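You operate a simulated robot arm through the tools that you are given. There is no shell and no other tool. Be economical: measure what you need, move in short steps, check, and stop when the job is done.

You are at the controls of a simulated two-armed robot. One attempt, no reset.

TASK
Leak-test the blue finished cap. A fail goes in the reject bin, a pass back in its well.
Fine: tester stays on at 40; open the blue valve before lifting the lid; leave the lid on the bench.

It is judged by the outcome, as a careful person would: the job done as asked, and still so three seconds after it is handed in. It fails if anything else is knocked over, pushed out of place, dropped, spilled or broken. Lids that push on must go on centred and level and be pressed home; caps that screw on are set level and turned clockwise until they are tight.

THE ROBOT
Two 7-joint arms with two-finger grippers on one trunk, hanging from a carriage that runs on a gantry, over the field with the corners [-244.4, -25.6], [5.6, -25.6], [5.6, 92.4], [-244.4, 92.4] (x, y) and turns from -356 to 331 degrees about z. Base frame: it is fixed where the carriage stands at the start and does not move with it; the origin is on the floor, on the carriage's upright axis, x ahead of it, y to its left, z up. Lengths are in cm, angles in degrees, forces in N, time in s.
The left shoulder is at the start at [0, 23.6, 158.5], the right one opposite. With the tool pointing down near the work surface each hand reaches from about 10 to 64 cm from the robot's upright axis, wherever it stands, measured 20 degrees to its own side. Places, roughly: blue valve handle [80, 0, 90]; green leak button [70, -20, 90]; leak tester [80, -30, 90]; middle of the steel seat ring [70, -10, 90]; small black knob [80, -30, 90]; steel seat ring [70, -10, 90]; tester rocker switch [80, -30, 90]; top of the check bench [90, 20, 90]. Payload 3.43 kg a hand.
Tool frame (each hand has its own): the origin (TCP) lies between the finger pads and is the grasp point; the fingertips stand 3 cm ahead of it; z points along the fingers, y is the line along which they close. Largest opening 10.4 cm; the body of the gripper starts 5.7 cm behind the TCP.
Orientation is that of the tool frame in the base frame, as a unit quaternion [x, y, z, w]. With the fingers straight down and closing along the base's y, the tool's x points along the base's -x, its y along +y and its z along -z.

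THE INTERFACE
- The arms move only by the tool step_arm. It takes "left_plan", "right_plan" or both (then of equal length, played together; a hand with none holds still); each is a list of rows, each a list of 3 entries, a list of its own where there are three numbers: the turn, a rotation vector about the base's x, y, z in units of 6 degrees (1.0 is 6 degrees), then the shift along the base's x, y, z in units of 20 mm (1.0 is 20 mm), then the opening, from 0 (shut) to 1 (fully open). In form: [[[rx, ry, rz], [tx, ty, tz], hand], ...]. A call has 1 to 8 rows; each row shifts and turns the commanded pose from where the row before left it. A call with a number of a shift or a turn outside -1 to 1 is refused whole. Each row takes 0.2 s and may step no farther than 5 cm and 8.6 degrees from the row before; otherwise, or with a gripper value out of range, the whole call is refused. Where a pose cannot be reached the arm comes as near as it can. A force on the tool above 40 N (or 10 N above the force at the start of the call, whichever is more), or a blocked arm, ends the call early, and 0.2 s more pass. Each finger travels about 4.5 cm/s and halts on what it meets, pressing with about 41 N; the grip force reading is that of the motor and also rises with nothing between the fingers. The clock runs only during rows and for 0.2 s after the last one: add rows that do not move to give the fingers time. It gives the time, the measured TCP pose, the force on the tool (base axes), the opening and the grip force at its end, in the units of the frame above (readings bear some noise), with the torque about the TCP (base axes, N m) and any sound that the robot's microphone picked up, and new pictures: "views" is both (left out), scene, wrist or none (wrist: the cameras of the hands that moved).
- Cameras (640 x 400 px; columns grow to the right, rows downward): "scene" is now at [26.42, -2.08, 170.67]; the picture's right is [-0.31, -0.95, 0.00], its down [-0.82, 0.26, -0.50] and it looks along [0.48, -0.15, -0.87] (base axes); focal length 275 px, centre (320, 200). "left" rides on the left gripper at [6.7, -1.8, -9] in its tool frame; the picture's right is [0.25, 0.97, 0.00], its down [-0.73, 0.19, -0.66] and it looks along [-0.64, 0.17, 0.75] (tool axes); focal length 218 px, centre (320, 200). "right" rides on the right gripper at [6.7, 1.8, -9] in its tool frame; the picture's right is [-0.25, 0.97, 0.00], its down [-0.73, -0.19, -0.66] and it looks along [-0.64, -0.17, 0.75] (tool axes); focal length 218 px, centre (320, 200). There is no depth. A picture from a camera that has moved, and an enlarged one, comes with that camera's place and axes in the base frame and with its lens.
- move_column(by): slides the trunk up (or, below 0, down) by that many cm; the arms and the scene camera ride with it, the base frame stays. It gives what a move gives, with no picture.
- drive_base(legs): drives the robot by 1 to 6 legs, each [ahead, left, turn to the left] in cm, cm and degrees, along the robot's own axes; the way and the turn of a leg run together, so that a leg with both is an arc; at most 150 cm and 180 degrees a leg. The arms and the cameras ride along, it lands a little off, and it stops where it bumps. It keeps to its track: a leg is cut to what the track allows. It gives what a move gives, and a new picture of the scene camera.
- turn_head(pan, tilt): turns the head with the scene camera to pan (to the left, within 86 degrees either way) and tilt (down, from -29 to 69), counted from straight ahead of the robot. It gives what a move gives, and a new picture of the scene camera.
- zoom(camera, box): a new picture of the part [left, top, right, bottom] of that camera's present view, enlarged. The clock stands still meanwhile.
- job_done(): hands the job in; it is judged then, once.

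Go step by step. Nothing tells you exact positions but the pictures and the camera data: compare them with the known pose of the tool, close in by small moves and look again before you grip or let go. The budget is 120 turns and 260 pictures, counting those below and the enlarged ones. Unless the task says otherwise, let go and move clear before handing in, and close with one line.

The tools are called after ">>>" as name(argument=value, ...) on one line, values as JSON. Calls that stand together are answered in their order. step_arm: Moves the arms, as the interface text tells. Its arguments: {"type":"object","properties":{"left_plan":{"type":"array"},"right_plan":{"type":"array"},"views":{"type":"string","enum":["both","scene","wrist","none"]}},"required":[]} The other tools are called the same way: move_column (by) slides the trunk up or down; drive_base (legs) drives the base; turn_head (pan, tilt) turns the head that bears the scene camera; zoom (camera, box) takes an enlarged picture of a part of a camera's view; job_done () hands the job in.

At the start:

```text
time_s: 0.0
left_ee_pos: [37.42, 14.54, 121.95]
left_orientation: [0.0, 1.0, 0.0, 0.0]
left_force: [1.2, -0.4, 0.4]
left_ft_torque: [0.0, -0.02, -0.02]
left_opening: 10.41
left_grip_force: 0.1
right_ee_pos: [52.15, -28.56, 124.72]
right_orientation: [0.0, 1.0, 0.0, 0.0]
right_force: [0.5, 0.4, 0.4]
right_ft_torque: [0.0, -0.01, 0.03]
right_opening: 10.39
right_grip_force: 0.1
trunk travel left (down, up): [-49.5, 14.5]
robot x, y, heading: [-0.11, 0.07, 0.2]
head pan, tilt: [-17.8, 60.0]
```

scene: 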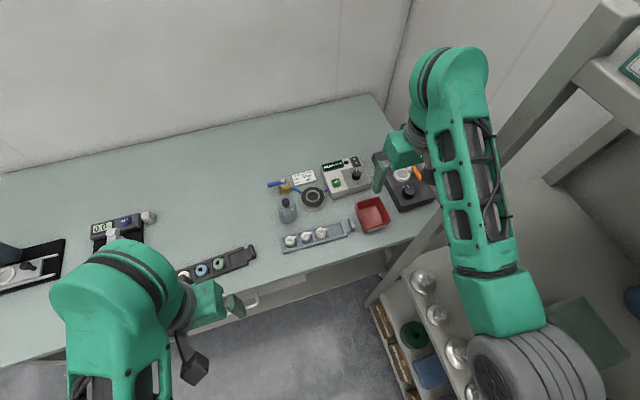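
right: 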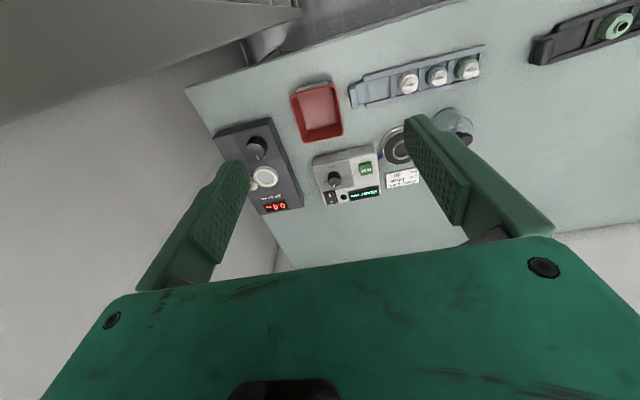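
left: 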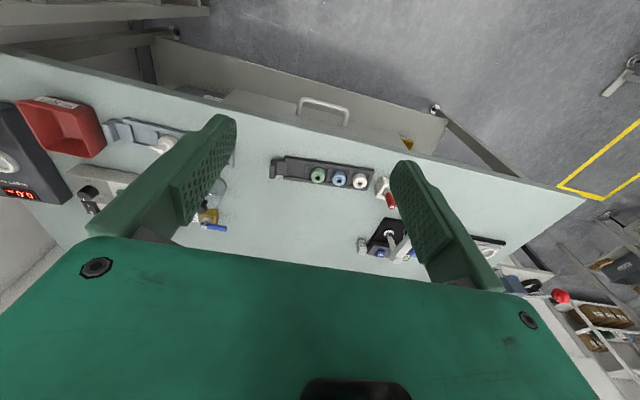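

I see the bench with two racks of caps, a leak tester, a seat ring, a lid (glass bell?), the blue valve and a red bin. I'll enlarge the pieces first.

>>> zoom(camera="scene", box=[250, 140, 450, 265])

>>> zoom(camera="right", box=[280, 40, 500, 220])

>>> zoom(camera="scene", box=[80, 190, 280, 315])

```text
3.20 times, centred on (350, 202) of scene
camera zoom: at [26.42, -2.08, 170.67], right [-0.31, -0.95, 0.0], down [-0.82, 0.26, -0.5], along [0.48, -0.15, -0.87], focal length 881 px, centre (224, 192)
```

zoom: 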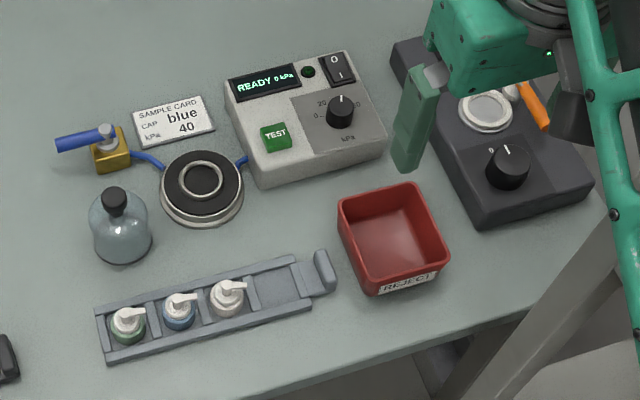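

```text
2.22 times, centred on (390, 130) of right
camera zoom: at [45.37, -26.72, 133.81], right [0.25, 0.97, 0.0], down [0.73, -0.19, 0.66], along [0.64, -0.17, -0.75], focal length 485 px, centre (164, 356)
```

zoom: 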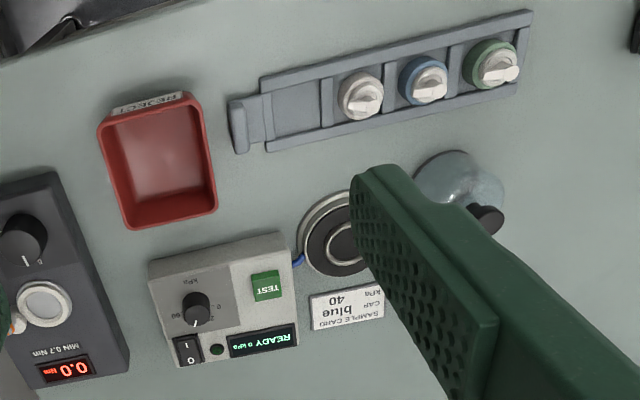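

```text
3.20 times, centred on (180, 252) of scene
camera zoom: at [26.42, -2.08, 170.67], right [-0.31, -0.95, 0.0], down [-0.82, 0.26, -0.5], along [0.48, -0.15, -0.87], focal length 881 px, centre (768, 32)
```

zoom: 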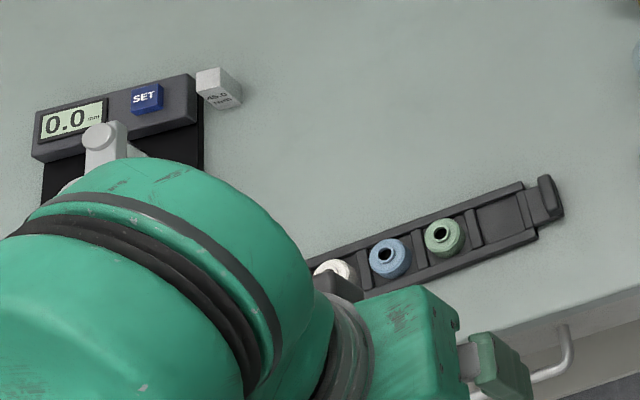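

The finished caps (with spouts) sit in the grey rack, blue in the middle; the bell-shaped lid with black knob is left of the seat, and the valve is behind it. The far parts are out of reach, so I drive ahead and turn left to bring the right shoulder forward.

>>> drive_base(legs=[[5.5, 0, 0], [0, 0, 45]])

>>> turn_head(pan=-60, tilt=55)

```text
time_s: 3.0
left_ee_pos: [21.85, 36.89, 121.89]
left_orientation: [-0.382, 0.924, 0.0, 0.0]
left_force: [0.8, -0.1, 0.3]
left_ft_torque: [-0.02, -0.01, 0.04]
left_opening: 10.39
left_grip_force: 0.0
right_ee_pos: [62.58, 16.65, 124.83]
right_orientation: [-0.382, 0.924, 0.0, 0.0]
right_force: [0.8, 0.2, 0.4]
right_ft_torque: [0.0, -0.05, 0.02]
right_opening: 10.41
right_grip_force: 0.0
trunk travel left (down, up): [-49.5, 14.5]
robot x, y, heading: [5.54, -0.11, 44.5]
head pan, tilt: [-17.8, 60.0]
camera scene: at [25.73, 17.11, 170.67], right [0.46, -0.89, 0.0], down [-0.77, -0.39, -0.5], along [0.45, 0.23, -0.87], focal length 275 px, centre (320, 200)
```

scene: 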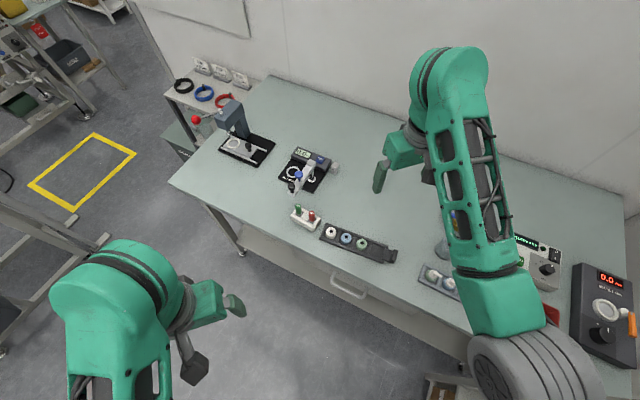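

```text
time_s: 4.1
left_ee_pos: [21.99, 36.84, 121.93]
left_orientation: [-0.382, 0.924, 0.0, 0.0]
left_force: [0.3, 0.8, 0.1]
left_ft_torque: [-0.04, -0.01, 0.0]
left_opening: 10.4
left_grip_force: 0.1
right_ee_pos: [62.62, 16.63, 124.71]
right_orientation: [-0.382, 0.924, 0.001, 0.001]
right_force: [-0.3, 0.2, -0.3]
right_ft_torque: [0.04, 0.0, 0.0]
right_opening: 10.39
right_grip_force: 0.1
trunk travel left (down, up): [-49.5, 14.5]
robot x, y, heading: [5.43, -0.14, 44.8]
head pan, tilt: [-60.0, 55.0]
camera scene: at [26.76, 12.2, 171.28], right [-0.26, -0.97, 0.0], down [-0.79, 0.21, -0.57], along [0.55, -0.15, -0.82], focal length 275 px, centre (320, 200)
```

scene: 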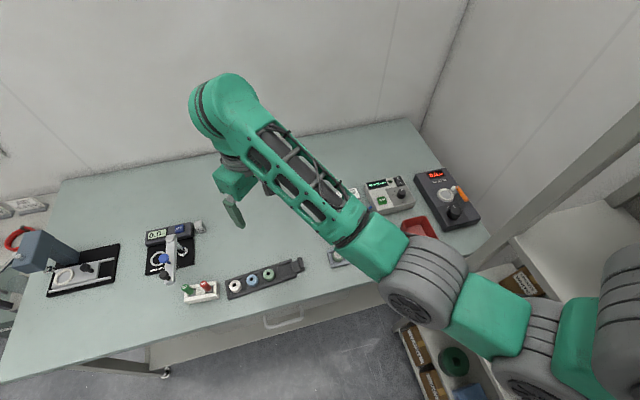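

The arm hides the work from the head camera, so I'll lean on the wrist camera. I bring the right hand over the work area and square it up.

>>> step_arm(right_plan=[[[0, 0, -1], [0, -1, 0], 1], [[0, 0, -1], [0, -1, 0], 1], [[0, 0, -1], [0, -1, 0], 1], [[0, 0, -1], [0, -1, 0], 1], [[0, 0, -1], [0, -1, 0], 1], [[0, 0, -1], [0, -1, 0], 1], [[0, 0, -1], [0, -1, 0], 1], [[0, 0, -0.46], [0, -1, 0], 1]], views="none")

>>> step_arm(right_plan=[[[0, 0, 0], [0, -1, 0], 1], [[0, 0, 0], [0, -1, 0], 1], [[0, 0, 0], [0, -1, 0], 1], [[0, 0, 0], [0, -1, 0], 1], [[0, 0, 0], [0, -1, 0], 1], [[0, 0, 0], [0, -1, 0], 1], [[0, 0, 0], [0, 0, 0], 1]], views="both")

```text
time_s: 5.9
left_ee_pos: [21.81, 36.76, 121.95]
left_orientation: [-0.382, 0.924, 0.0, 0.0]
left_force: [-0.5, 0.1, -0.1]
left_ft_torque: [0.02, 0.02, 0.03]
left_opening: 10.42
left_grip_force: 0.0
right_ee_pos: [62.82, 0.63, 124.37]
right_orientation: [0.0, 1.0, 0.001, 0.003]
right_force: [0.1, 0.4, -0.4]
right_ft_torque: [-0.02, -0.01, -0.01]
right_opening: 10.42
right_grip_force: 0.0
right hand out of reach, approached as far as the arm can: row 8
trunk travel left (down, up): [-49.5, 14.5]
robot x, y, heading: [5.75, -0.18, 44.7]
head pan, tilt: [-60.0, 55.0]
```

```text
time_s: 7.5
left_ee_pos: [21.98, 36.75, 121.92]
left_orientation: [-0.381, 0.924, 0.0, 0.0]
left_force: [-1.0, -0.2, -0.2]
left_ft_torque: [0.0, 0.0, 0.01]
left_opening: 10.37
left_grip_force: 0.0
right_ee_pos: [63.21, -11.18, 123.23]
right_orientation: [-0.001, 1.0, 0.0, 0.001]
right_force: [-0.4, -0.2, 0.1]
right_ft_torque: [-0.01, 0.04, -0.01]
right_opening: 10.41
right_grip_force: 0.1
right hand out of reach, approached as far as the arm can: row 1, 3, 5
trunk travel left (down, up): [-49.5, 14.5]
robot x, y, heading: [5.36, -0.23, 44.8]
head pan, tilt: [-60.0, 55.0]
camera scene: at [26.76, 12.19, 171.28], right [-0.26, -0.97, 0.0], down [-0.79, 0.21, -0.57], along [0.55, -0.15, -0.82], focal length 275 px, centre (320, 200)
camera right: at [56.45, -9.44, 132.2], right [0.25, 0.97, 0.0], down [0.73, -0.19, 0.66], along [0.64, -0.16, -0.75], focal length 218 px, centre (320, 200)
```

scene: 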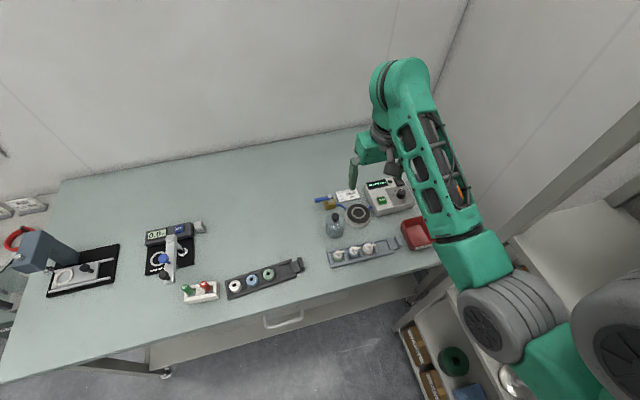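
right: 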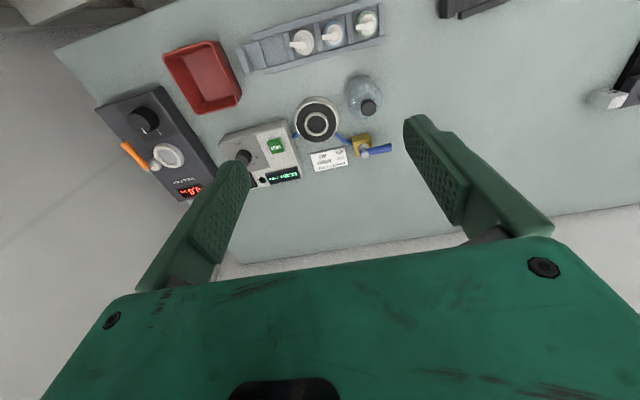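

The scene view is now clear. I lower the trunk to extend reach, then look from the wrist again.

>>> move_column(by=-14)

>>> step_arm(right_plan=[[[0, 0, 0], [-1, 0, 0], 1], [[0, 0, 0], [-1, -0.5, 0], 1], [[0, 0, 0], [0, 0, 0], 1]], views="both")

>>> zoom(camera="scene", box=[300, 150, 460, 280])

>>> zoom(camera="right", box=[180, 0, 420, 200])

```text
time_s: 9.2
left_ee_pos: [21.84, 36.94, 107.95]
left_orientation: [-0.382, 0.924, 0.001, 0.0]
left_force: [1.0, -0.6, -0.8]
left_ft_torque: [0.02, 0.04, -0.02]
left_opening: 10.41
left_grip_force: 0.1
right_ee_pos: [63.26, -11.26, 109.1]
right_orientation: [-0.001, 1.0, 0.001, 0.002]
right_force: [-0.7, -0.8, 0.0]
right_ft_torque: [0.0, 0.01, -0.03]
right_opening: 10.39
right_grip_force: 0.0
trunk travel left (down, up): [-35.5, 28.5]
robot x, y, heading: [5.67, -0.12, 44.9]
head pan, tilt: [-60.0, 55.0]
```

```text
time_s: 10.0
left_ee_pos: [21.86, 36.82, 107.8]
left_orientation: [-0.382, 0.924, -0.001, 0.0]
left_force: [0.0, -0.7, -0.2]
left_ft_torque: [0.02, 0.0, 0.03]
left_opening: 10.42
left_grip_force: 0.1
right_ee_pos: [59.44, -12.23, 108.4]
right_orientation: [0.0, 1.0, 0.001, 0.004]
right_force: [-0.1, -0.4, -0.3]
right_ft_torque: [-0.01, -0.01, 0.01]
right_opening: 10.38
right_grip_force: 0.1
right hand out of reach, approached as far as the arm can: row 1, 2
trunk travel left (down, up): [-35.5, 28.5]
robot x, y, heading: [5.54, 0.09, 44.6]
head pan, tilt: [-60.0, 55.0]
camera scene: at [26.77, 12.2, 157.28], right [-0.26, -0.97, 0.0], down [-0.79, 0.21, -0.57], along [0.55, -0.15, -0.82], focal length 275 px, centre (320, 200)
camera right: at [52.51, -10.53, 117.4], right [0.25, 0.97, 0.0], down [0.72, -0.19, 0.66], along [0.64, -0.16, -0.75], focal length 218 px, centre (320, 200)
```

scene: 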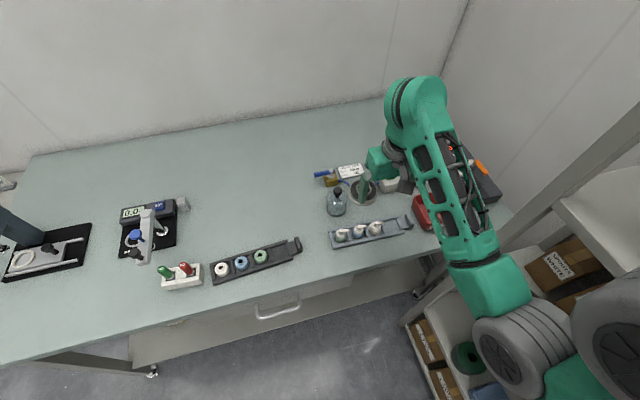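
right: 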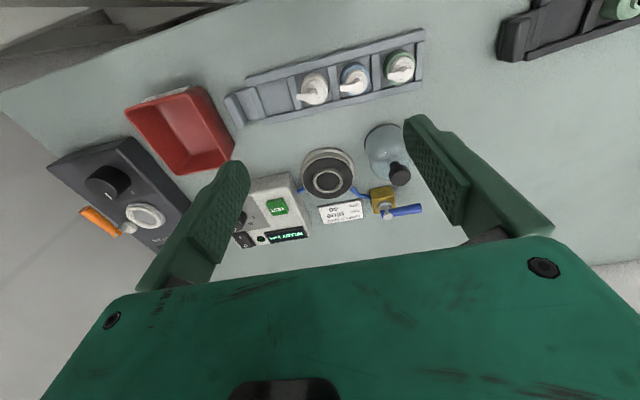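

```text
3.08 times, centred on (380, 215) of scene
camera zoom: at [26.77, 12.2, 157.28], right [-0.26, -0.97, 0.0], down [-0.79, 0.21, -0.57], along [0.55, -0.15, -0.82], focal length 847 px, centre (135, 154)
```

zoom: 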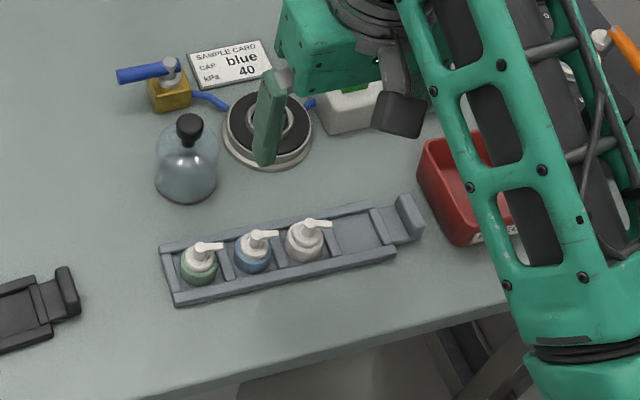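

```text
2.00 times, centred on (300, 100) of right
camera zoom: at [52.51, -10.53, 117.4], right [0.25, 0.97, 0.0], down [0.72, -0.19, 0.66], along [0.64, -0.16, -0.75], focal length 436 px, centre (360, 400)
```

zoom: 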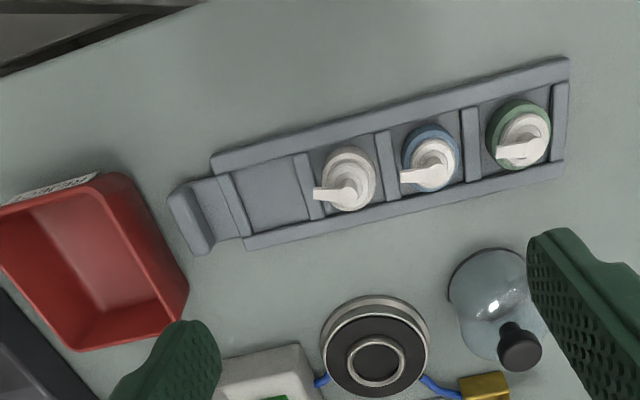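

I estimate: blue cap at (59.4,-7.9), seat (72.6,-14.3), lid knob (70.5,-4.7,94.5), bench top about 86. Next I look at the tester dial and display from closer by.

>>> step_arm(right_plan=[[[0, 0, 0], [0, -1, 0], 1], [[0, 0, 0], [0, -1, 0], 1], [[0, 0, 0], [0, -1, 0], 1], [[0, 0, 0], [0, -1, 0], 1], [[0, 0, 0], [0, -1, 0], 1], [[0, 0, 0], [0, 0, 0], 1]], views="wrist")

>>> zoom(camera="right", box=[260, 120, 420, 240])

```text
time_s: 11.4
left_ee_pos: [21.87, 36.92, 107.88]
left_orientation: [-0.382, 0.924, 0.0, 0.0]
left_force: [-0.9, -0.2, -0.6]
left_ft_torque: [0.04, -0.02, 0.01]
left_opening: 10.4
left_grip_force: 0.1
right_ee_pos: [59.47, -22.13, 108.24]
right_orientation: [-0.001, 1.0, 0.0, 0.004]
right_force: [0.8, -0.3, -0.3]
right_ft_torque: [0.0, 0.0, 0.0]
right_opening: 10.39
right_grip_force: 0.1
trunk travel left (down, up): [-35.5, 28.5]
robot x, y, heading: [5.87, 0.08, 44.8]
head pan, tilt: [-60.0, 55.0]
camera right: at [52.53, -20.42, 117.35], right [0.25, 0.97, 0.0], down [0.73, -0.19, 0.66], along [0.64, -0.16, -0.75], focal length 218 px, centre (320, 200)
```

right: 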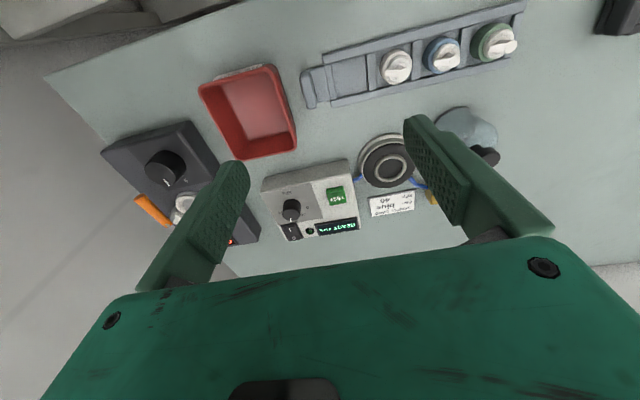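

```text
3.33 times, centred on (340, 180) of right
camera zoom: at [52.53, -20.42, 117.35], right [0.25, 0.97, 0.0], down [0.73, -0.19, 0.66], along [0.64, -0.16, -0.75], focal length 728 px, centre (253, 267)
```

zoom: 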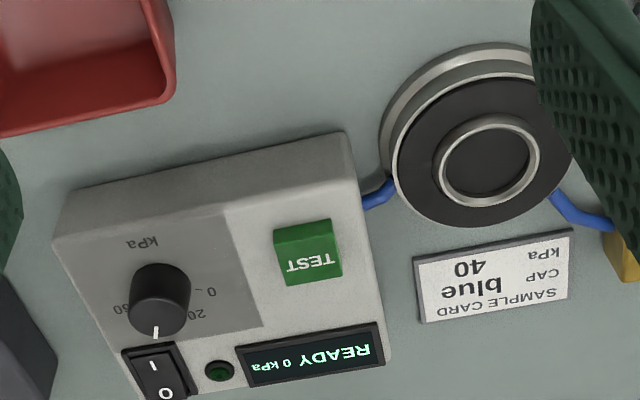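

The display reads READY 0 kPa; the dial labels near the knob aren't fully readable. I move closer above it to read them.

>>> step_arm(right_plan=[[[0, 0, 0], [1, -1, 0], 1], [[0, 0, 0], [1, -1, 0], 1], [[0, 0, 0], [1, -1, 0], 1], [[0, 0, 0], [1, -0.5, 0], 1], [[0, 0, 0], [0.5, 0, -0.5], 1], [[0, 0, 0], [0, 0, 0], 1]], views="wrist")

>>> zoom(camera="right", box=[280, 80, 400, 180])

```text
time_s: 12.8
left_ee_pos: [21.94, 36.79, 107.76]
left_orientation: [-0.381, 0.924, 0.0, 0.0]
left_force: [1.0, -0.4, 0.5]
left_ft_torque: [0.01, 0.01, 0.02]
left_opening: 10.41
left_grip_force: 0.0
right_ee_pos: [68.57, -29.19, 107.29]
right_orientation: [-0.001, 1.0, 0.0, 0.002]
right_force: [-0.4, 0.0, 0.7]
right_ft_torque: [0.02, 0.01, 0.01]
right_opening: 10.42
right_grip_force: 0.0
trunk travel left (down, up): [-35.5, 28.5]
robot x, y, heading: [5.31, 0.24, 44.8]
head pan, tilt: [-60.0, 55.0]
camera right: at [61.64, -27.42, 116.4], right [0.25, 0.97, 0.0], down [0.73, -0.19, 0.66], along [0.64, -0.16, -0.75], focal length 218 px, centre (320, 200)
```

right: 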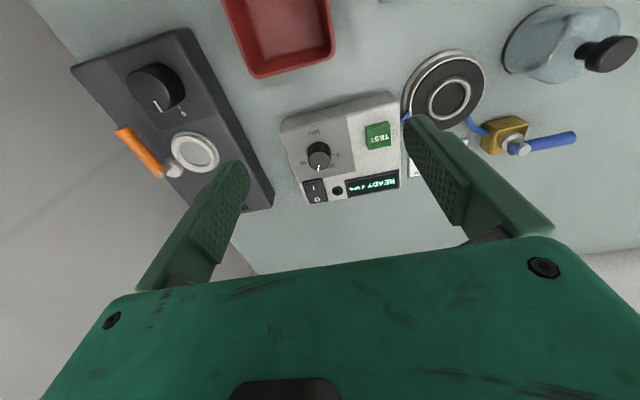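

```text
4.00 times, centred on (340, 130) of right
camera zoom: at [61.64, -27.42, 116.4], right [0.25, 0.97, 0.0], down [0.73, -0.19, 0.66], along [0.64, -0.16, -0.75], focal length 873 px, centre (240, 480)
```

zoom: 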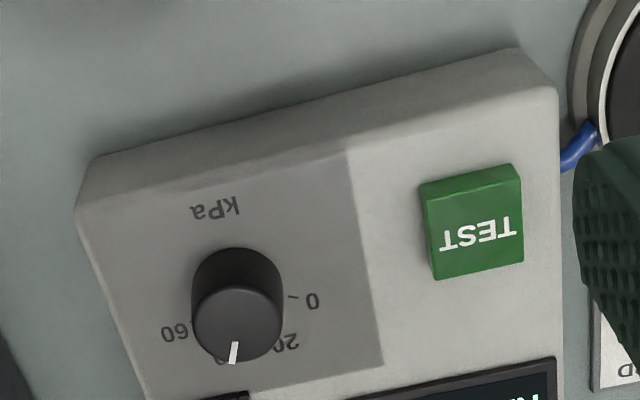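

The scale is 0/20/40/60 and the pointer is near 40 but I can't tell exactly at this slant. I move so the knob is seen from straight above.

>>> step_arm(right_plan=[[[0, 0, 0], [1, 0, 0], 1], [[0, 0, 0], [1, 0, 0], 1], [[0, 0, 0], [1, 0, 0], 1], [[0, 0, 0], [1, 0, 0], 1], [[0, 0, 0], [0.5, 0, 0], 1], [[0, 0, 0], [0, 0, 0], 1]], views="wrist")

>>> zoom(camera="right", box=[270, 0, 390, 100])

```text
time_s: 14.2
left_ee_pos: [21.9, 36.8, 107.86]
left_orientation: [-0.382, 0.924, 0.0, 0.0]
left_force: [-0.2, -0.3, 0.3]
left_ft_torque: [0.01, 0.01, 0.0]
left_opening: 10.4
left_grip_force: 0.0
right_ee_pos: [77.51, -29.26, 107.25]
right_orientation: [-0.002, 1.0, 0.0, 0.002]
right_force: [0.2, 0.5, -0.3]
right_ft_torque: [-0.01, 0.01, -0.02]
right_opening: 10.4
right_grip_force: 0.0
trunk travel left (down, up): [-35.5, 28.5]
robot x, y, heading: [5.55, -0.22, 45.2]
head pan, tilt: [-60.0, 55.0]
camera right: at [70.67, -27.47, 116.39], right [0.25, 0.97, 0.0], down [0.73, -0.19, 0.66], along [0.64, -0.16, -0.75], focal length 218 px, centre (320, 200)
```

right: 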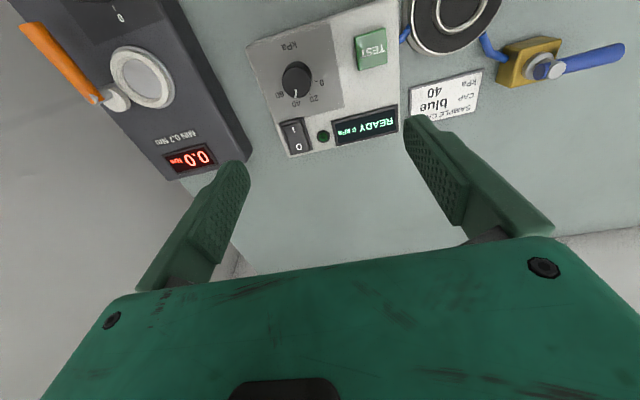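

```text
4.00 times, centred on (330, 50) of right
camera zoom: at [70.67, -27.47, 116.39], right [0.25, 0.97, 0.0], down [0.73, -0.19, 0.66], along [0.64, -0.16, -0.75], focal length 873 px, centre (280, 800)
```

zoom: 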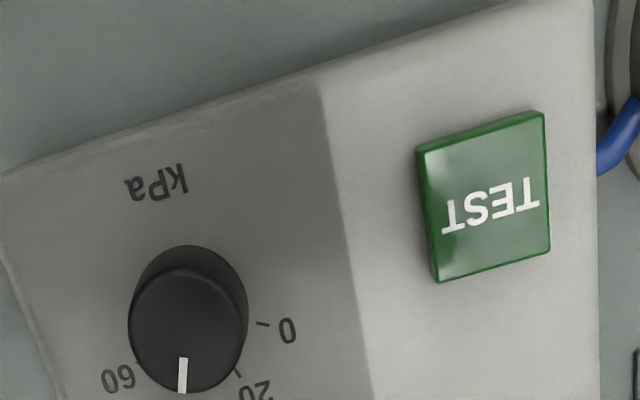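

>>> zoom(camera="right", box=[260, 40, 340, 120])

```text
5.00 times, centred on (300, 80) of right
camera zoom: at [70.67, -27.47, 116.39], right [0.25, 0.97, 0.0], down [0.73, -0.19, 0.66], along [0.64, -0.16, -0.75], focal length 1091 px, centre (420, 800)
```

zoom: 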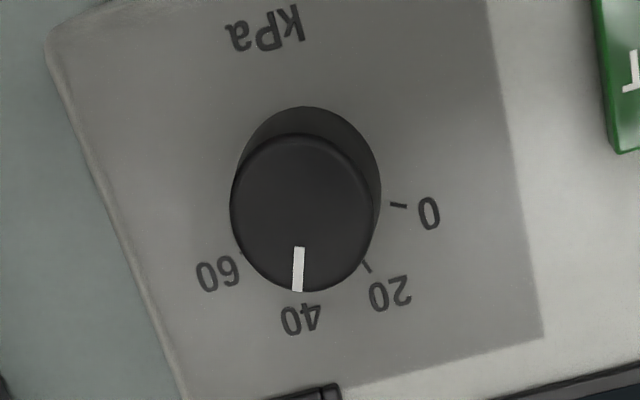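

The pointer is exactly on 40 and the card also says 40, so the dial stays. Next I turn the hand a quarter so it closes across the rack, and bring it over the blue cap.

>>> step_arm(right_plan=[[[0, 0, 1], [-1, 1, 0], 1], [[0, 0, 1], [-1, 1, 0], 1], [[0, 0, 1], [-1, 1, 0], 1], [[0, 0, 1], [-1, 1, 0], 1], [[0, 0, 1], [-1, 1, 0], 1], [[0, 0, 1], [-1, 1, 0], 1], [[0, 0, 1], [-1, 1, 0], 1], [[0, 0, 1], [-1, 0, 0], 1]], views="none")

>>> step_arm(right_plan=[[[0, 0, 1], [0, 0, 0], 1], [[0, 0, 1], [0, 0, 0], 1], [[0, 0, 1], [0, 0, 0], 1], [[0, 0, 1], [0, 0, 0], 1], [[0, 0, 1], [0, 0, 0], 1], [[0, 0, 1], [0, 0, 0], 1], [[0, 0, 1], [0, 0, 0], 1], [[0, 0, 0], [0, 0, 0], 1]], views="both")

```text
time_s: 16.0
left_ee_pos: [21.92, 36.82, 107.92]
left_orientation: [-0.382, 0.924, 0.001, 0.0]
left_force: [-0.1, 0.9, -0.1]
left_ft_torque: [0.01, 0.04, -0.03]
left_opening: 10.42
left_grip_force: 0.0
right_ee_pos: [61.31, -15.23, 107.12]
right_orientation: [-0.407, 0.913, 0.0, 0.002]
right_force: [0.9, 0.3, -0.1]
right_ft_torque: [0.01, 0.01, 0.01]
right_opening: 10.4
right_grip_force: 0.2
trunk travel left (down, up): [-35.5, 28.5]
robot x, y, heading: [5.69, 0.25, 44.7]
head pan, tilt: [-60.0, 55.0]
```

```text
time_s: 17.8
left_ee_pos: [21.83, 36.88, 107.83]
left_orientation: [-0.382, 0.924, 0.001, 0.0]
left_force: [0.6, 0.3, -0.3]
left_ft_torque: [0.01, -0.01, 0.0]
left_opening: 10.38
left_grip_force: 0.1
right_ee_pos: [61.57, -15.1, 107.34]
right_orientation: [0.708, -0.707, -0.001, -0.001]
right_force: [-0.8, 0.1, -0.6]
right_ft_torque: [-0.01, -0.01, 0.01]
right_opening: 10.38
right_grip_force: 0.1
trunk travel left (down, up): [-35.5, 28.5]
robot x, y, heading: [5.45, -0.04, 44.9]
head pan, tilt: [-60.0, 55.0]
camera scene: at [26.76, 12.19, 157.28], right [-0.26, -0.97, 0.0], down [-0.79, 0.21, -0.57], along [0.55, -0.15, -0.82], focal length 275 px, centre (320, 200)
camera right: at [59.69, -21.87, 116.38], right [-0.97, 0.25, 0.0], down [0.19, 0.73, 0.66], along [0.16, 0.64, -0.75], focal length 218 px, centre (320, 200)
```

scene: 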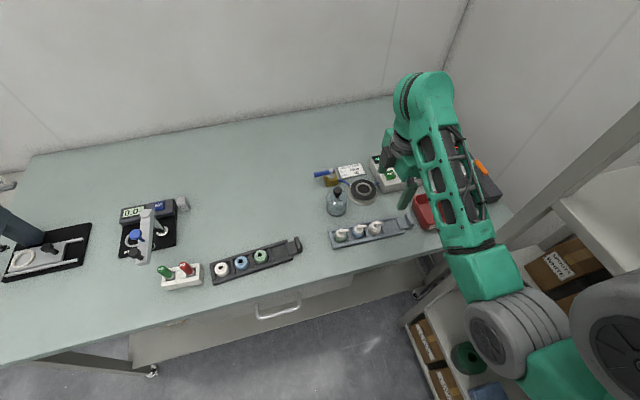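
right: 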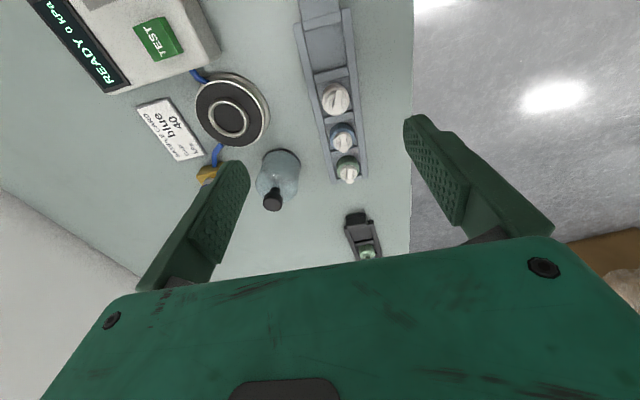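

>>> zoom(camera="right", box=[280, 40, 400, 200])

>>> zoom(camera="scene", box=[310, 160, 420, 255])

```text
2.50 times, centred on (340, 120) of right
camera zoom: at [59.69, -21.87, 116.38], right [-0.97, 0.25, 0.0], down [0.19, 0.73, 0.66], along [0.16, 0.64, -0.75], focal length 546 px, centre (270, 400)
```

zoom: 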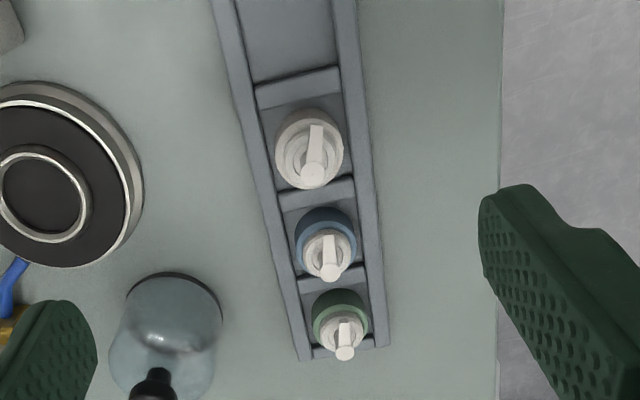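

```text
4.21 times, centred on (365, 208) of scene
camera zoom: at [26.76, 12.19, 157.28], right [-0.26, -0.97, 0.0], down [-0.79, 0.21, -0.57], along [0.55, -0.15, -0.82], focal length 1159 px, centre (130, 168)
```

zoom: 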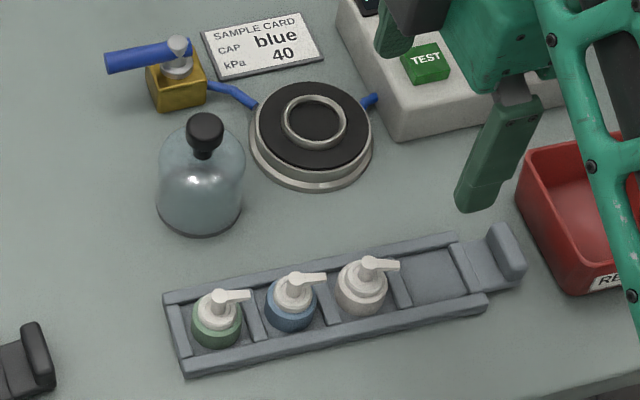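

The valve handle lies in line with the hose (apparently open). I bring the hand over the blue cap at about (59.6,-8.2), tips above the spout.

>>> step_arm(right_plan=[[[0, 0, 0], [-0.5, 1, 0], 0.7], [[0, 0, 0], [-0.5, 1, 0], 0.7], [[0, 0, 0], [0, 1, -1], 0.7], [[0, 0, 0], [0, 0.5, -1], 0.7], [[0, 0, 0], [0, 0, -1], 0.7], [[0, 0, 0], [0, 0, -1], 0.7], [[0, 0, 0], [0, 0, -1], 0.7], [[0, 0, 0], [0, 0, 0], 0.7]], views="both")

>>> zoom(camera="scene", box=[310, 160, 420, 255])

>>> zoom(camera="right", box=[240, 60, 420, 230])

```text
time_s: 19.6
left_ee_pos: [21.83, 36.85, 107.91]
left_orientation: [-0.382, 0.924, 0.001, 0.0]
left_force: [-0.1, -0.4, -0.1]
left_ft_torque: [0.02, -0.03, 0.01]
left_opening: 10.36
left_grip_force: 0.0
right_ee_pos: [59.6, -8.18, 97.33]
right_orientation: [0.708, -0.706, -0.002, -0.002]
right_force: [0.3, -0.6, -0.6]
right_ft_torque: [0.03, 0.0, -0.01]
right_opening: 7.27
right_grip_force: 0.0
trunk travel left (down, up): [-35.5, 28.5]
robot x, y, heading: [5.57, -0.14, 45.2]
head pan, tilt: [-60.0, 55.0]
camera scene: at [26.76, 12.19, 157.28], right [-0.26, -0.97, 0.0], down [-0.79, 0.21, -0.57], along [0.55, -0.15, -0.82], focal length 275 px, centre (320, 200)
camera right: at [57.75, -14.91, 106.29], right [-0.97, 0.25, 0.0], down [0.19, 0.73, 0.66], along [0.16, 0.64, -0.75], focal length 218 px, centre (320, 200)
```

scene: 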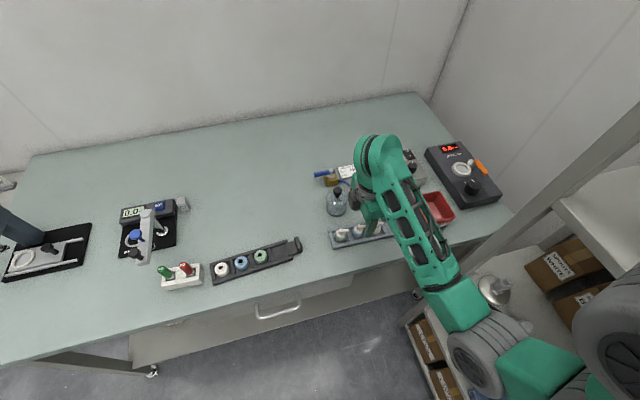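
right: 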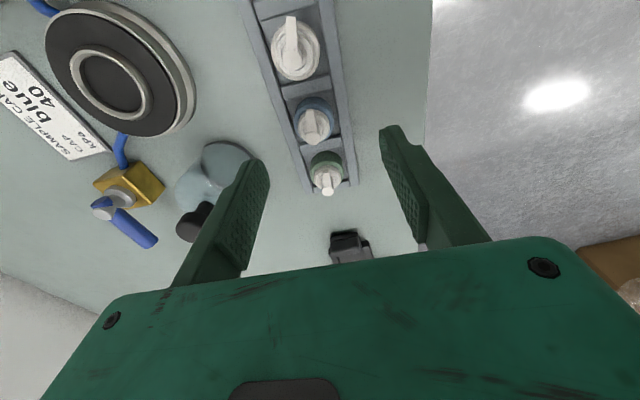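

```text
4.21 times, centred on (365, 208) of scene
camera zoom: at [26.76, 12.19, 157.28], right [-0.26, -0.97, 0.0], down [-0.79, 0.21, -0.57], along [0.55, -0.15, -0.82], focal length 1159 px, centre (130, 168)
```

zoom: 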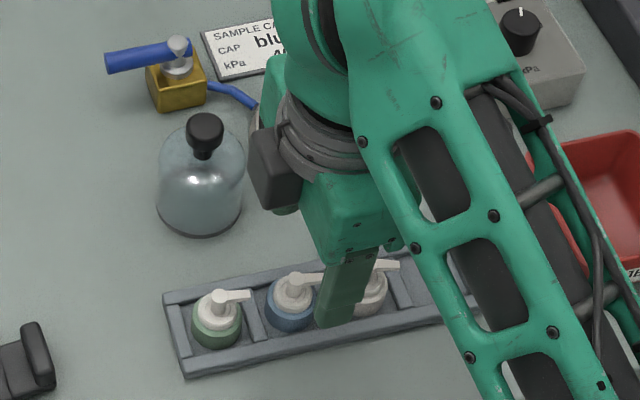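

```text
2.35 times, centred on (330, 145) of right
camera zoom: at [57.75, -14.91, 106.29], right [-0.97, 0.25, 0.0], down [0.19, 0.73, 0.66], along [0.16, 0.64, -0.75], focal length 514 px, centre (296, 329)
```

zoom: 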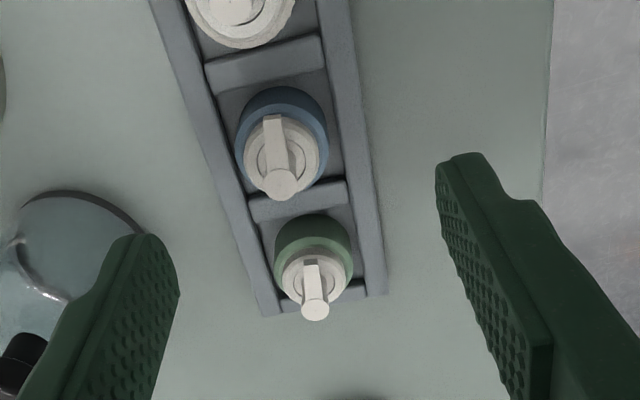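

Cap axis is about (59.8,-8.4), stem top about 91.8, rail tops about 88. I lower until the tips are just above the rails.

>>> step_arm(right_plan=[[[0, 0, 0], [0.1, -0.1, -1], 0.65], [[0, 0, 0], [0, 0, -1], 0.65], [[0, 0, 0], [0, 0, -0.8], 0.65], [[0, 0, 0], [0, 0, 0], 0.65]], views="wrist")

>>> zoom(camera="scene", box=[320, 190, 400, 260])

>>> zoom(camera="right", box=[230, 60, 410, 230])

```text
time_s: 20.6
left_ee_pos: [21.98, 36.83, 107.81]
left_orientation: [-0.383, 0.924, 0.0, 0.001]
left_force: [-0.7, 0.0, 1.0]
left_ft_torque: [-0.02, 0.0, 0.01]
left_opening: 10.38
left_grip_force: 0.1
right_ee_pos: [59.56, -8.24, 91.76]
right_orientation: [0.707, -0.707, -0.001, -0.002]
right_force: [1.0, 0.9, -0.1]
right_ft_torque: [0.02, -0.04, 0.0]
right_opening: 6.76
right_grip_force: 0.1
trunk travel left (down, up): [-35.5, 28.5]
robot x, y, heading: [5.45, 0.08, 45.0]
head pan, tilt: [-60.0, 55.0]
camera right: at [57.81, -15.0, 100.77], right [-0.97, 0.25, 0.0], down [0.19, 0.73, 0.66], along [0.16, 0.64, -0.75], focal length 218 px, centre (320, 200)
```

right: 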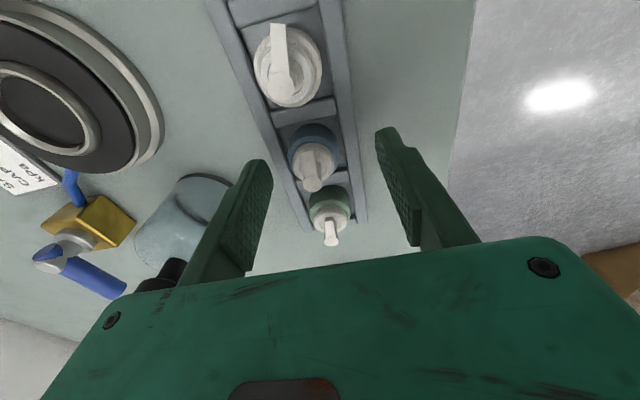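

```text
5.71 times, centred on (360, 225) of scene
camera zoom: at [26.76, 12.19, 157.28], right [-0.26, -0.97, 0.0], down [-0.79, 0.21, -0.57], along [0.55, -0.15, -0.82], focal length 1574 px, centre (91, 57)
```

zoom: 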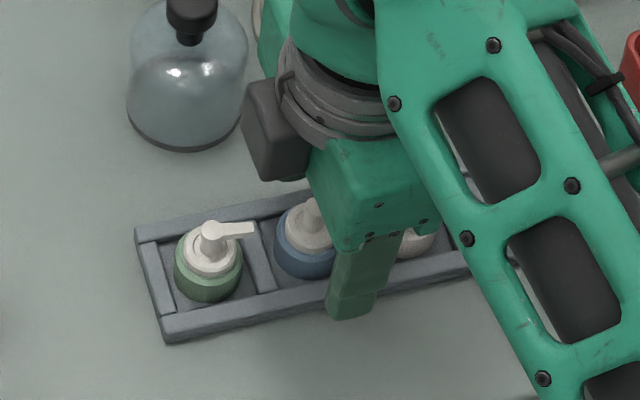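

```text
2.35 times, centred on (320, 145) of right
camera zoom: at [57.81, -15.0, 100.77], right [-0.97, 0.25, 0.0], down [0.19, 0.73, 0.66], along [0.16, 0.64, -0.75], focal length 514 px, centre (320, 329)
```

zoom: 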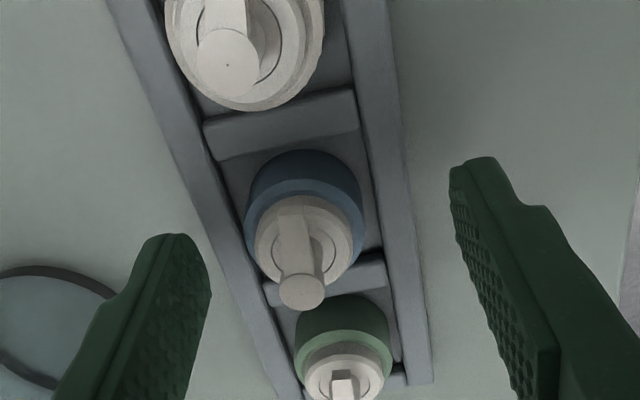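

I centre on the cap (shift about +0.25 x, -0.3 y), lower a little and close.

>>> step_arm(right_plan=[[[0, 0, 0], [0.12, -0.15, 0], 0.6], [[0, 0, 0], [0, 0, -0.15], 0.55], [[0, 0, 0], [0, 0, 0], 0.5], [[0, 0, 0], [0, 0, 0], 0.44]], views="wrist")

>>> zoom(camera="right", box=[230, 60, 410, 230])

>>> zoom(camera="scene", box=[320, 190, 400, 260])

```text
time_s: 21.6
left_ee_pos: [21.95, 36.95, 107.88]
left_orientation: [-0.381, 0.924, 0.0, 0.0]
left_force: [-0.8, 0.0, 0.2]
left_ft_torque: [-0.04, 0.0, -0.01]
left_opening: 10.39
left_grip_force: 0.0
right_ee_pos: [59.88, -8.66, 91.49]
right_orientation: [0.708, -0.706, -0.001, -0.001]
right_force: [0.4, -0.9, 0.1]
right_ft_torque: [0.02, 0.01, -0.02]
right_opening: 4.56
right_grip_force: 0.1
trunk travel left (down, up): [-35.5, 28.5]
robot x, y, heading: [5.93, -0.04, 45.1]
head pan, tilt: [-60.0, 55.0]
camera right: at [58.03, -15.35, 100.56], right [-0.97, 0.25, 0.0], down [0.19, 0.73, 0.66], along [0.16, 0.64, -0.75], focal length 218 px, centre (320, 200)
```

right: 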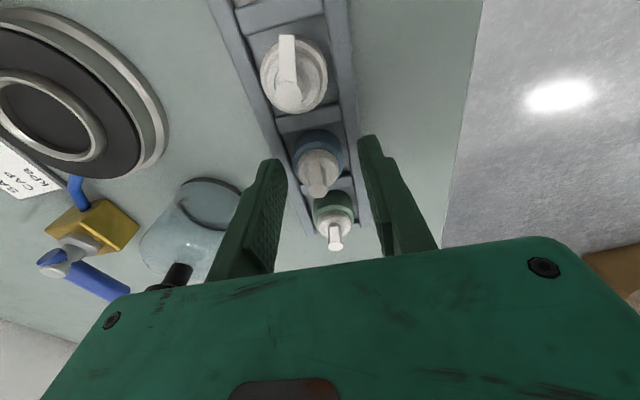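

```text
2.35 times, centred on (320, 145) of right
camera zoom: at [58.03, -15.35, 100.56], right [-0.97, 0.25, 0.0], down [0.19, 0.73, 0.66], along [0.16, 0.64, -0.75], focal length 514 px, centre (320, 329)
```

zoom: 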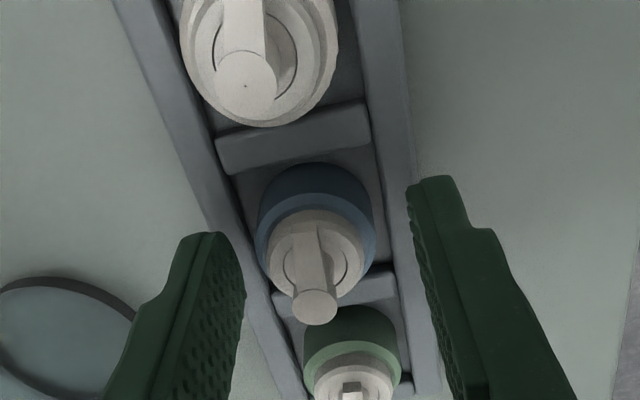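

```text
5.71 times, centred on (360, 225) of scene
camera zoom: at [26.76, 12.19, 157.28], right [-0.26, -0.97, 0.0], down [-0.79, 0.21, -0.57], along [0.55, -0.15, -0.82], focal length 1574 px, centre (91, 57)
```

zoom: 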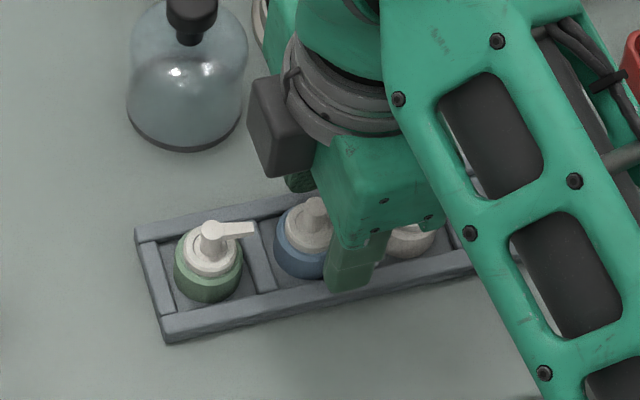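

No contact with the rails and the fingers straddle the collar. Close fully.

>>> step_arm(right_plan=[[[0, 0, 0], [0, 0, 0], 0.3], [[0, 0, 0], [0, 0, 0], 0.2], [[0, 0, 0], [0, 0, 0], 0.1], [[0, 0, 0], [0, 0, 0], 0.0]], views="wrist")

>>> zoom(camera="right", box=[230, 60, 410, 230])

```text
time_s: 22.6
left_ee_pos: [21.91, 36.91, 107.92]
left_orientation: [-0.382, 0.924, 0.0, 0.0]
left_force: [0.2, 0.5, 0.1]
left_ft_torque: [0.03, -0.01, 0.03]
left_opening: 10.39
left_grip_force: 0.0
right_ee_pos: [59.88, -8.68, 91.55]
right_orientation: [0.708, -0.707, -0.001, -0.002]
right_force: [-0.2, 0.3, -0.3]
right_ft_torque: [0.01, -0.02, -0.01]
right_opening: 2.15
right_grip_force: 10.3
trunk travel left (down, up): [-35.5, 28.5]
robot x, y, heading: [5.45, -0.03, 44.7]
head pan, tilt: [-60.0, 55.0]
camera right: at [58.02, -15.35, 100.56], right [-0.97, 0.25, 0.0], down [0.19, 0.73, 0.66], along [0.16, 0.64, -0.75], focal length 218 px, centre (320, 200)
```

right: 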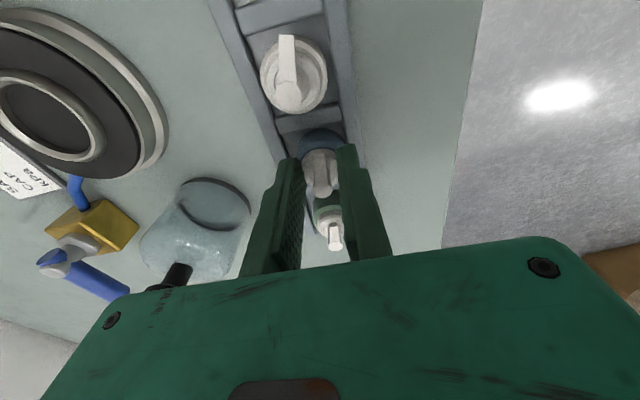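

```text
2.35 times, centred on (320, 145) of right
camera zoom: at [58.02, -15.35, 100.56], right [-0.97, 0.25, 0.0], down [0.19, 0.73, 0.66], along [0.16, 0.64, -0.75], focal length 514 px, centre (320, 329)
```

zoom: 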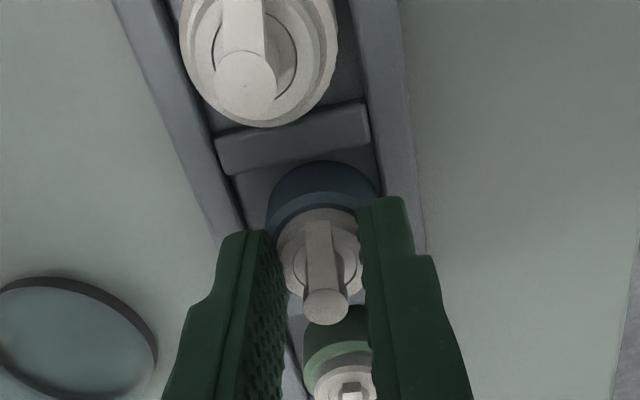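

The fingers hold the white pump tier (2.15 cm) squarely. I add a moment for grip and lift straight up.

>>> step_arm(right_plan=[[[0, 0, 0], [0, 0, 0], 0.0], [[0, 0, 0], [0, 0, 0.3], 0.0], [[0, 0, 0], [0, 0, 1], 0.0], [[0, 0, 0], [0, 0, 1], 0.0], [[0, 0, 0], [0, 0, 1], 0.0], [[0, 0, 0], [0, 0, 1], 0.0], [[0, 0, 0], [0, 0, 0.5], 0.0], [[0, 0, 0], [0, 0, 0], 0.0]], views="both")

>>> zoom(camera="right", box=[230, 60, 410, 230])

>>> zoom(camera="scene", box=[310, 160, 420, 255])

```text
time_s: 24.4
left_ee_pos: [21.93, 36.8, 107.97]
left_orientation: [-0.382, 0.924, 0.0, 0.0]
left_force: [0.6, -0.1, 0.0]
left_ft_torque: [0.02, 0.02, -0.03]
left_opening: 10.38
left_grip_force: 0.0
right_ee_pos: [59.99, -8.7, 101.07]
right_orientation: [0.708, -0.706, -0.001, -0.001]
right_force: [-0.7, 0.0, 0.0]
right_ft_torque: [0.0, 0.0, 0.02]
right_opening: 2.34
right_grip_force: 10.1
trunk travel left (down, up): [-35.5, 28.5]
robot x, y, heading: [5.6, -0.04, 45.1]
head pan, tilt: [-60.0, 55.0]
camera scene: at [26.75, 12.19, 157.28], right [-0.26, -0.97, 0.0], down [-0.79, 0.21, -0.57], along [0.55, -0.15, -0.82], focal length 275 px, centre (320, 200)
camera right: at [58.11, -15.39, 110.05], right [-0.97, 0.25, 0.0], down [0.19, 0.73, 0.66], along [0.16, 0.64, -0.75], focal length 218 px, centre (320, 200)
```

scene: 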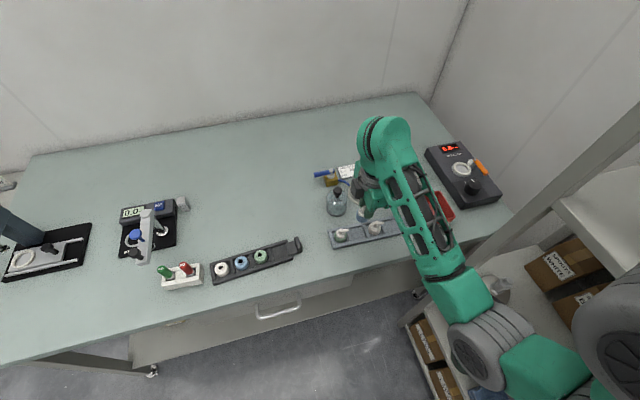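
right: 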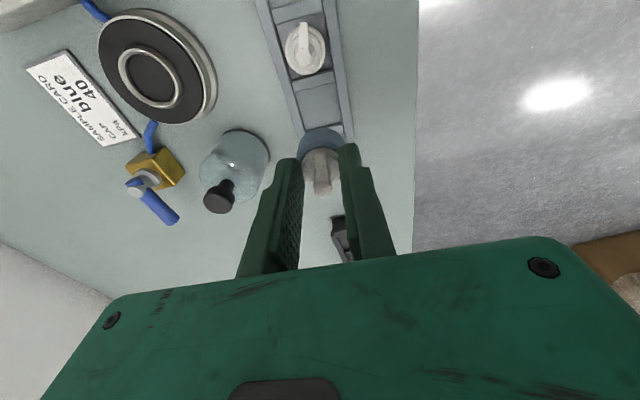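

```text
2.35 times, centred on (320, 145) of right
camera zoom: at [58.11, -15.39, 110.05], right [-0.97, 0.25, 0.0], down [0.19, 0.73, 0.66], along [0.16, 0.64, -0.75], focal length 514 px, centre (320, 329)
```

zoom: 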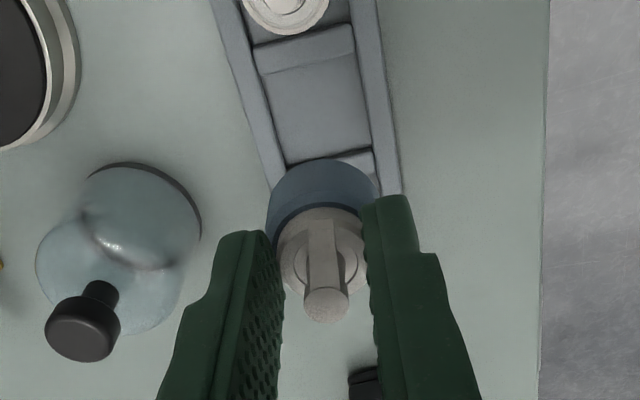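

```text
4.21 times, centred on (365, 208) of scene
camera zoom: at [26.75, 12.19, 157.28], right [-0.26, -0.97, 0.0], down [-0.79, 0.21, -0.57], along [0.55, -0.15, -0.82], focal length 1159 px, centre (130, 168)
```

zoom: 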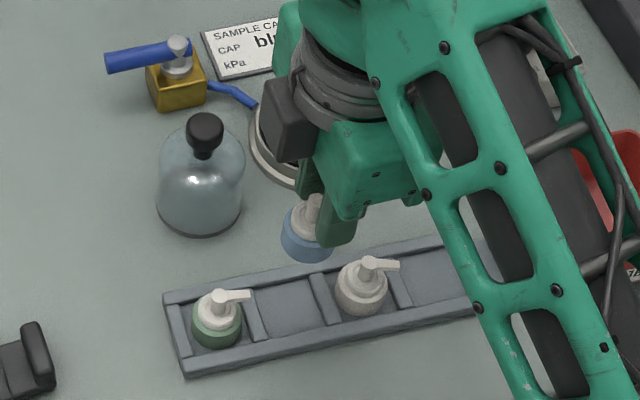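

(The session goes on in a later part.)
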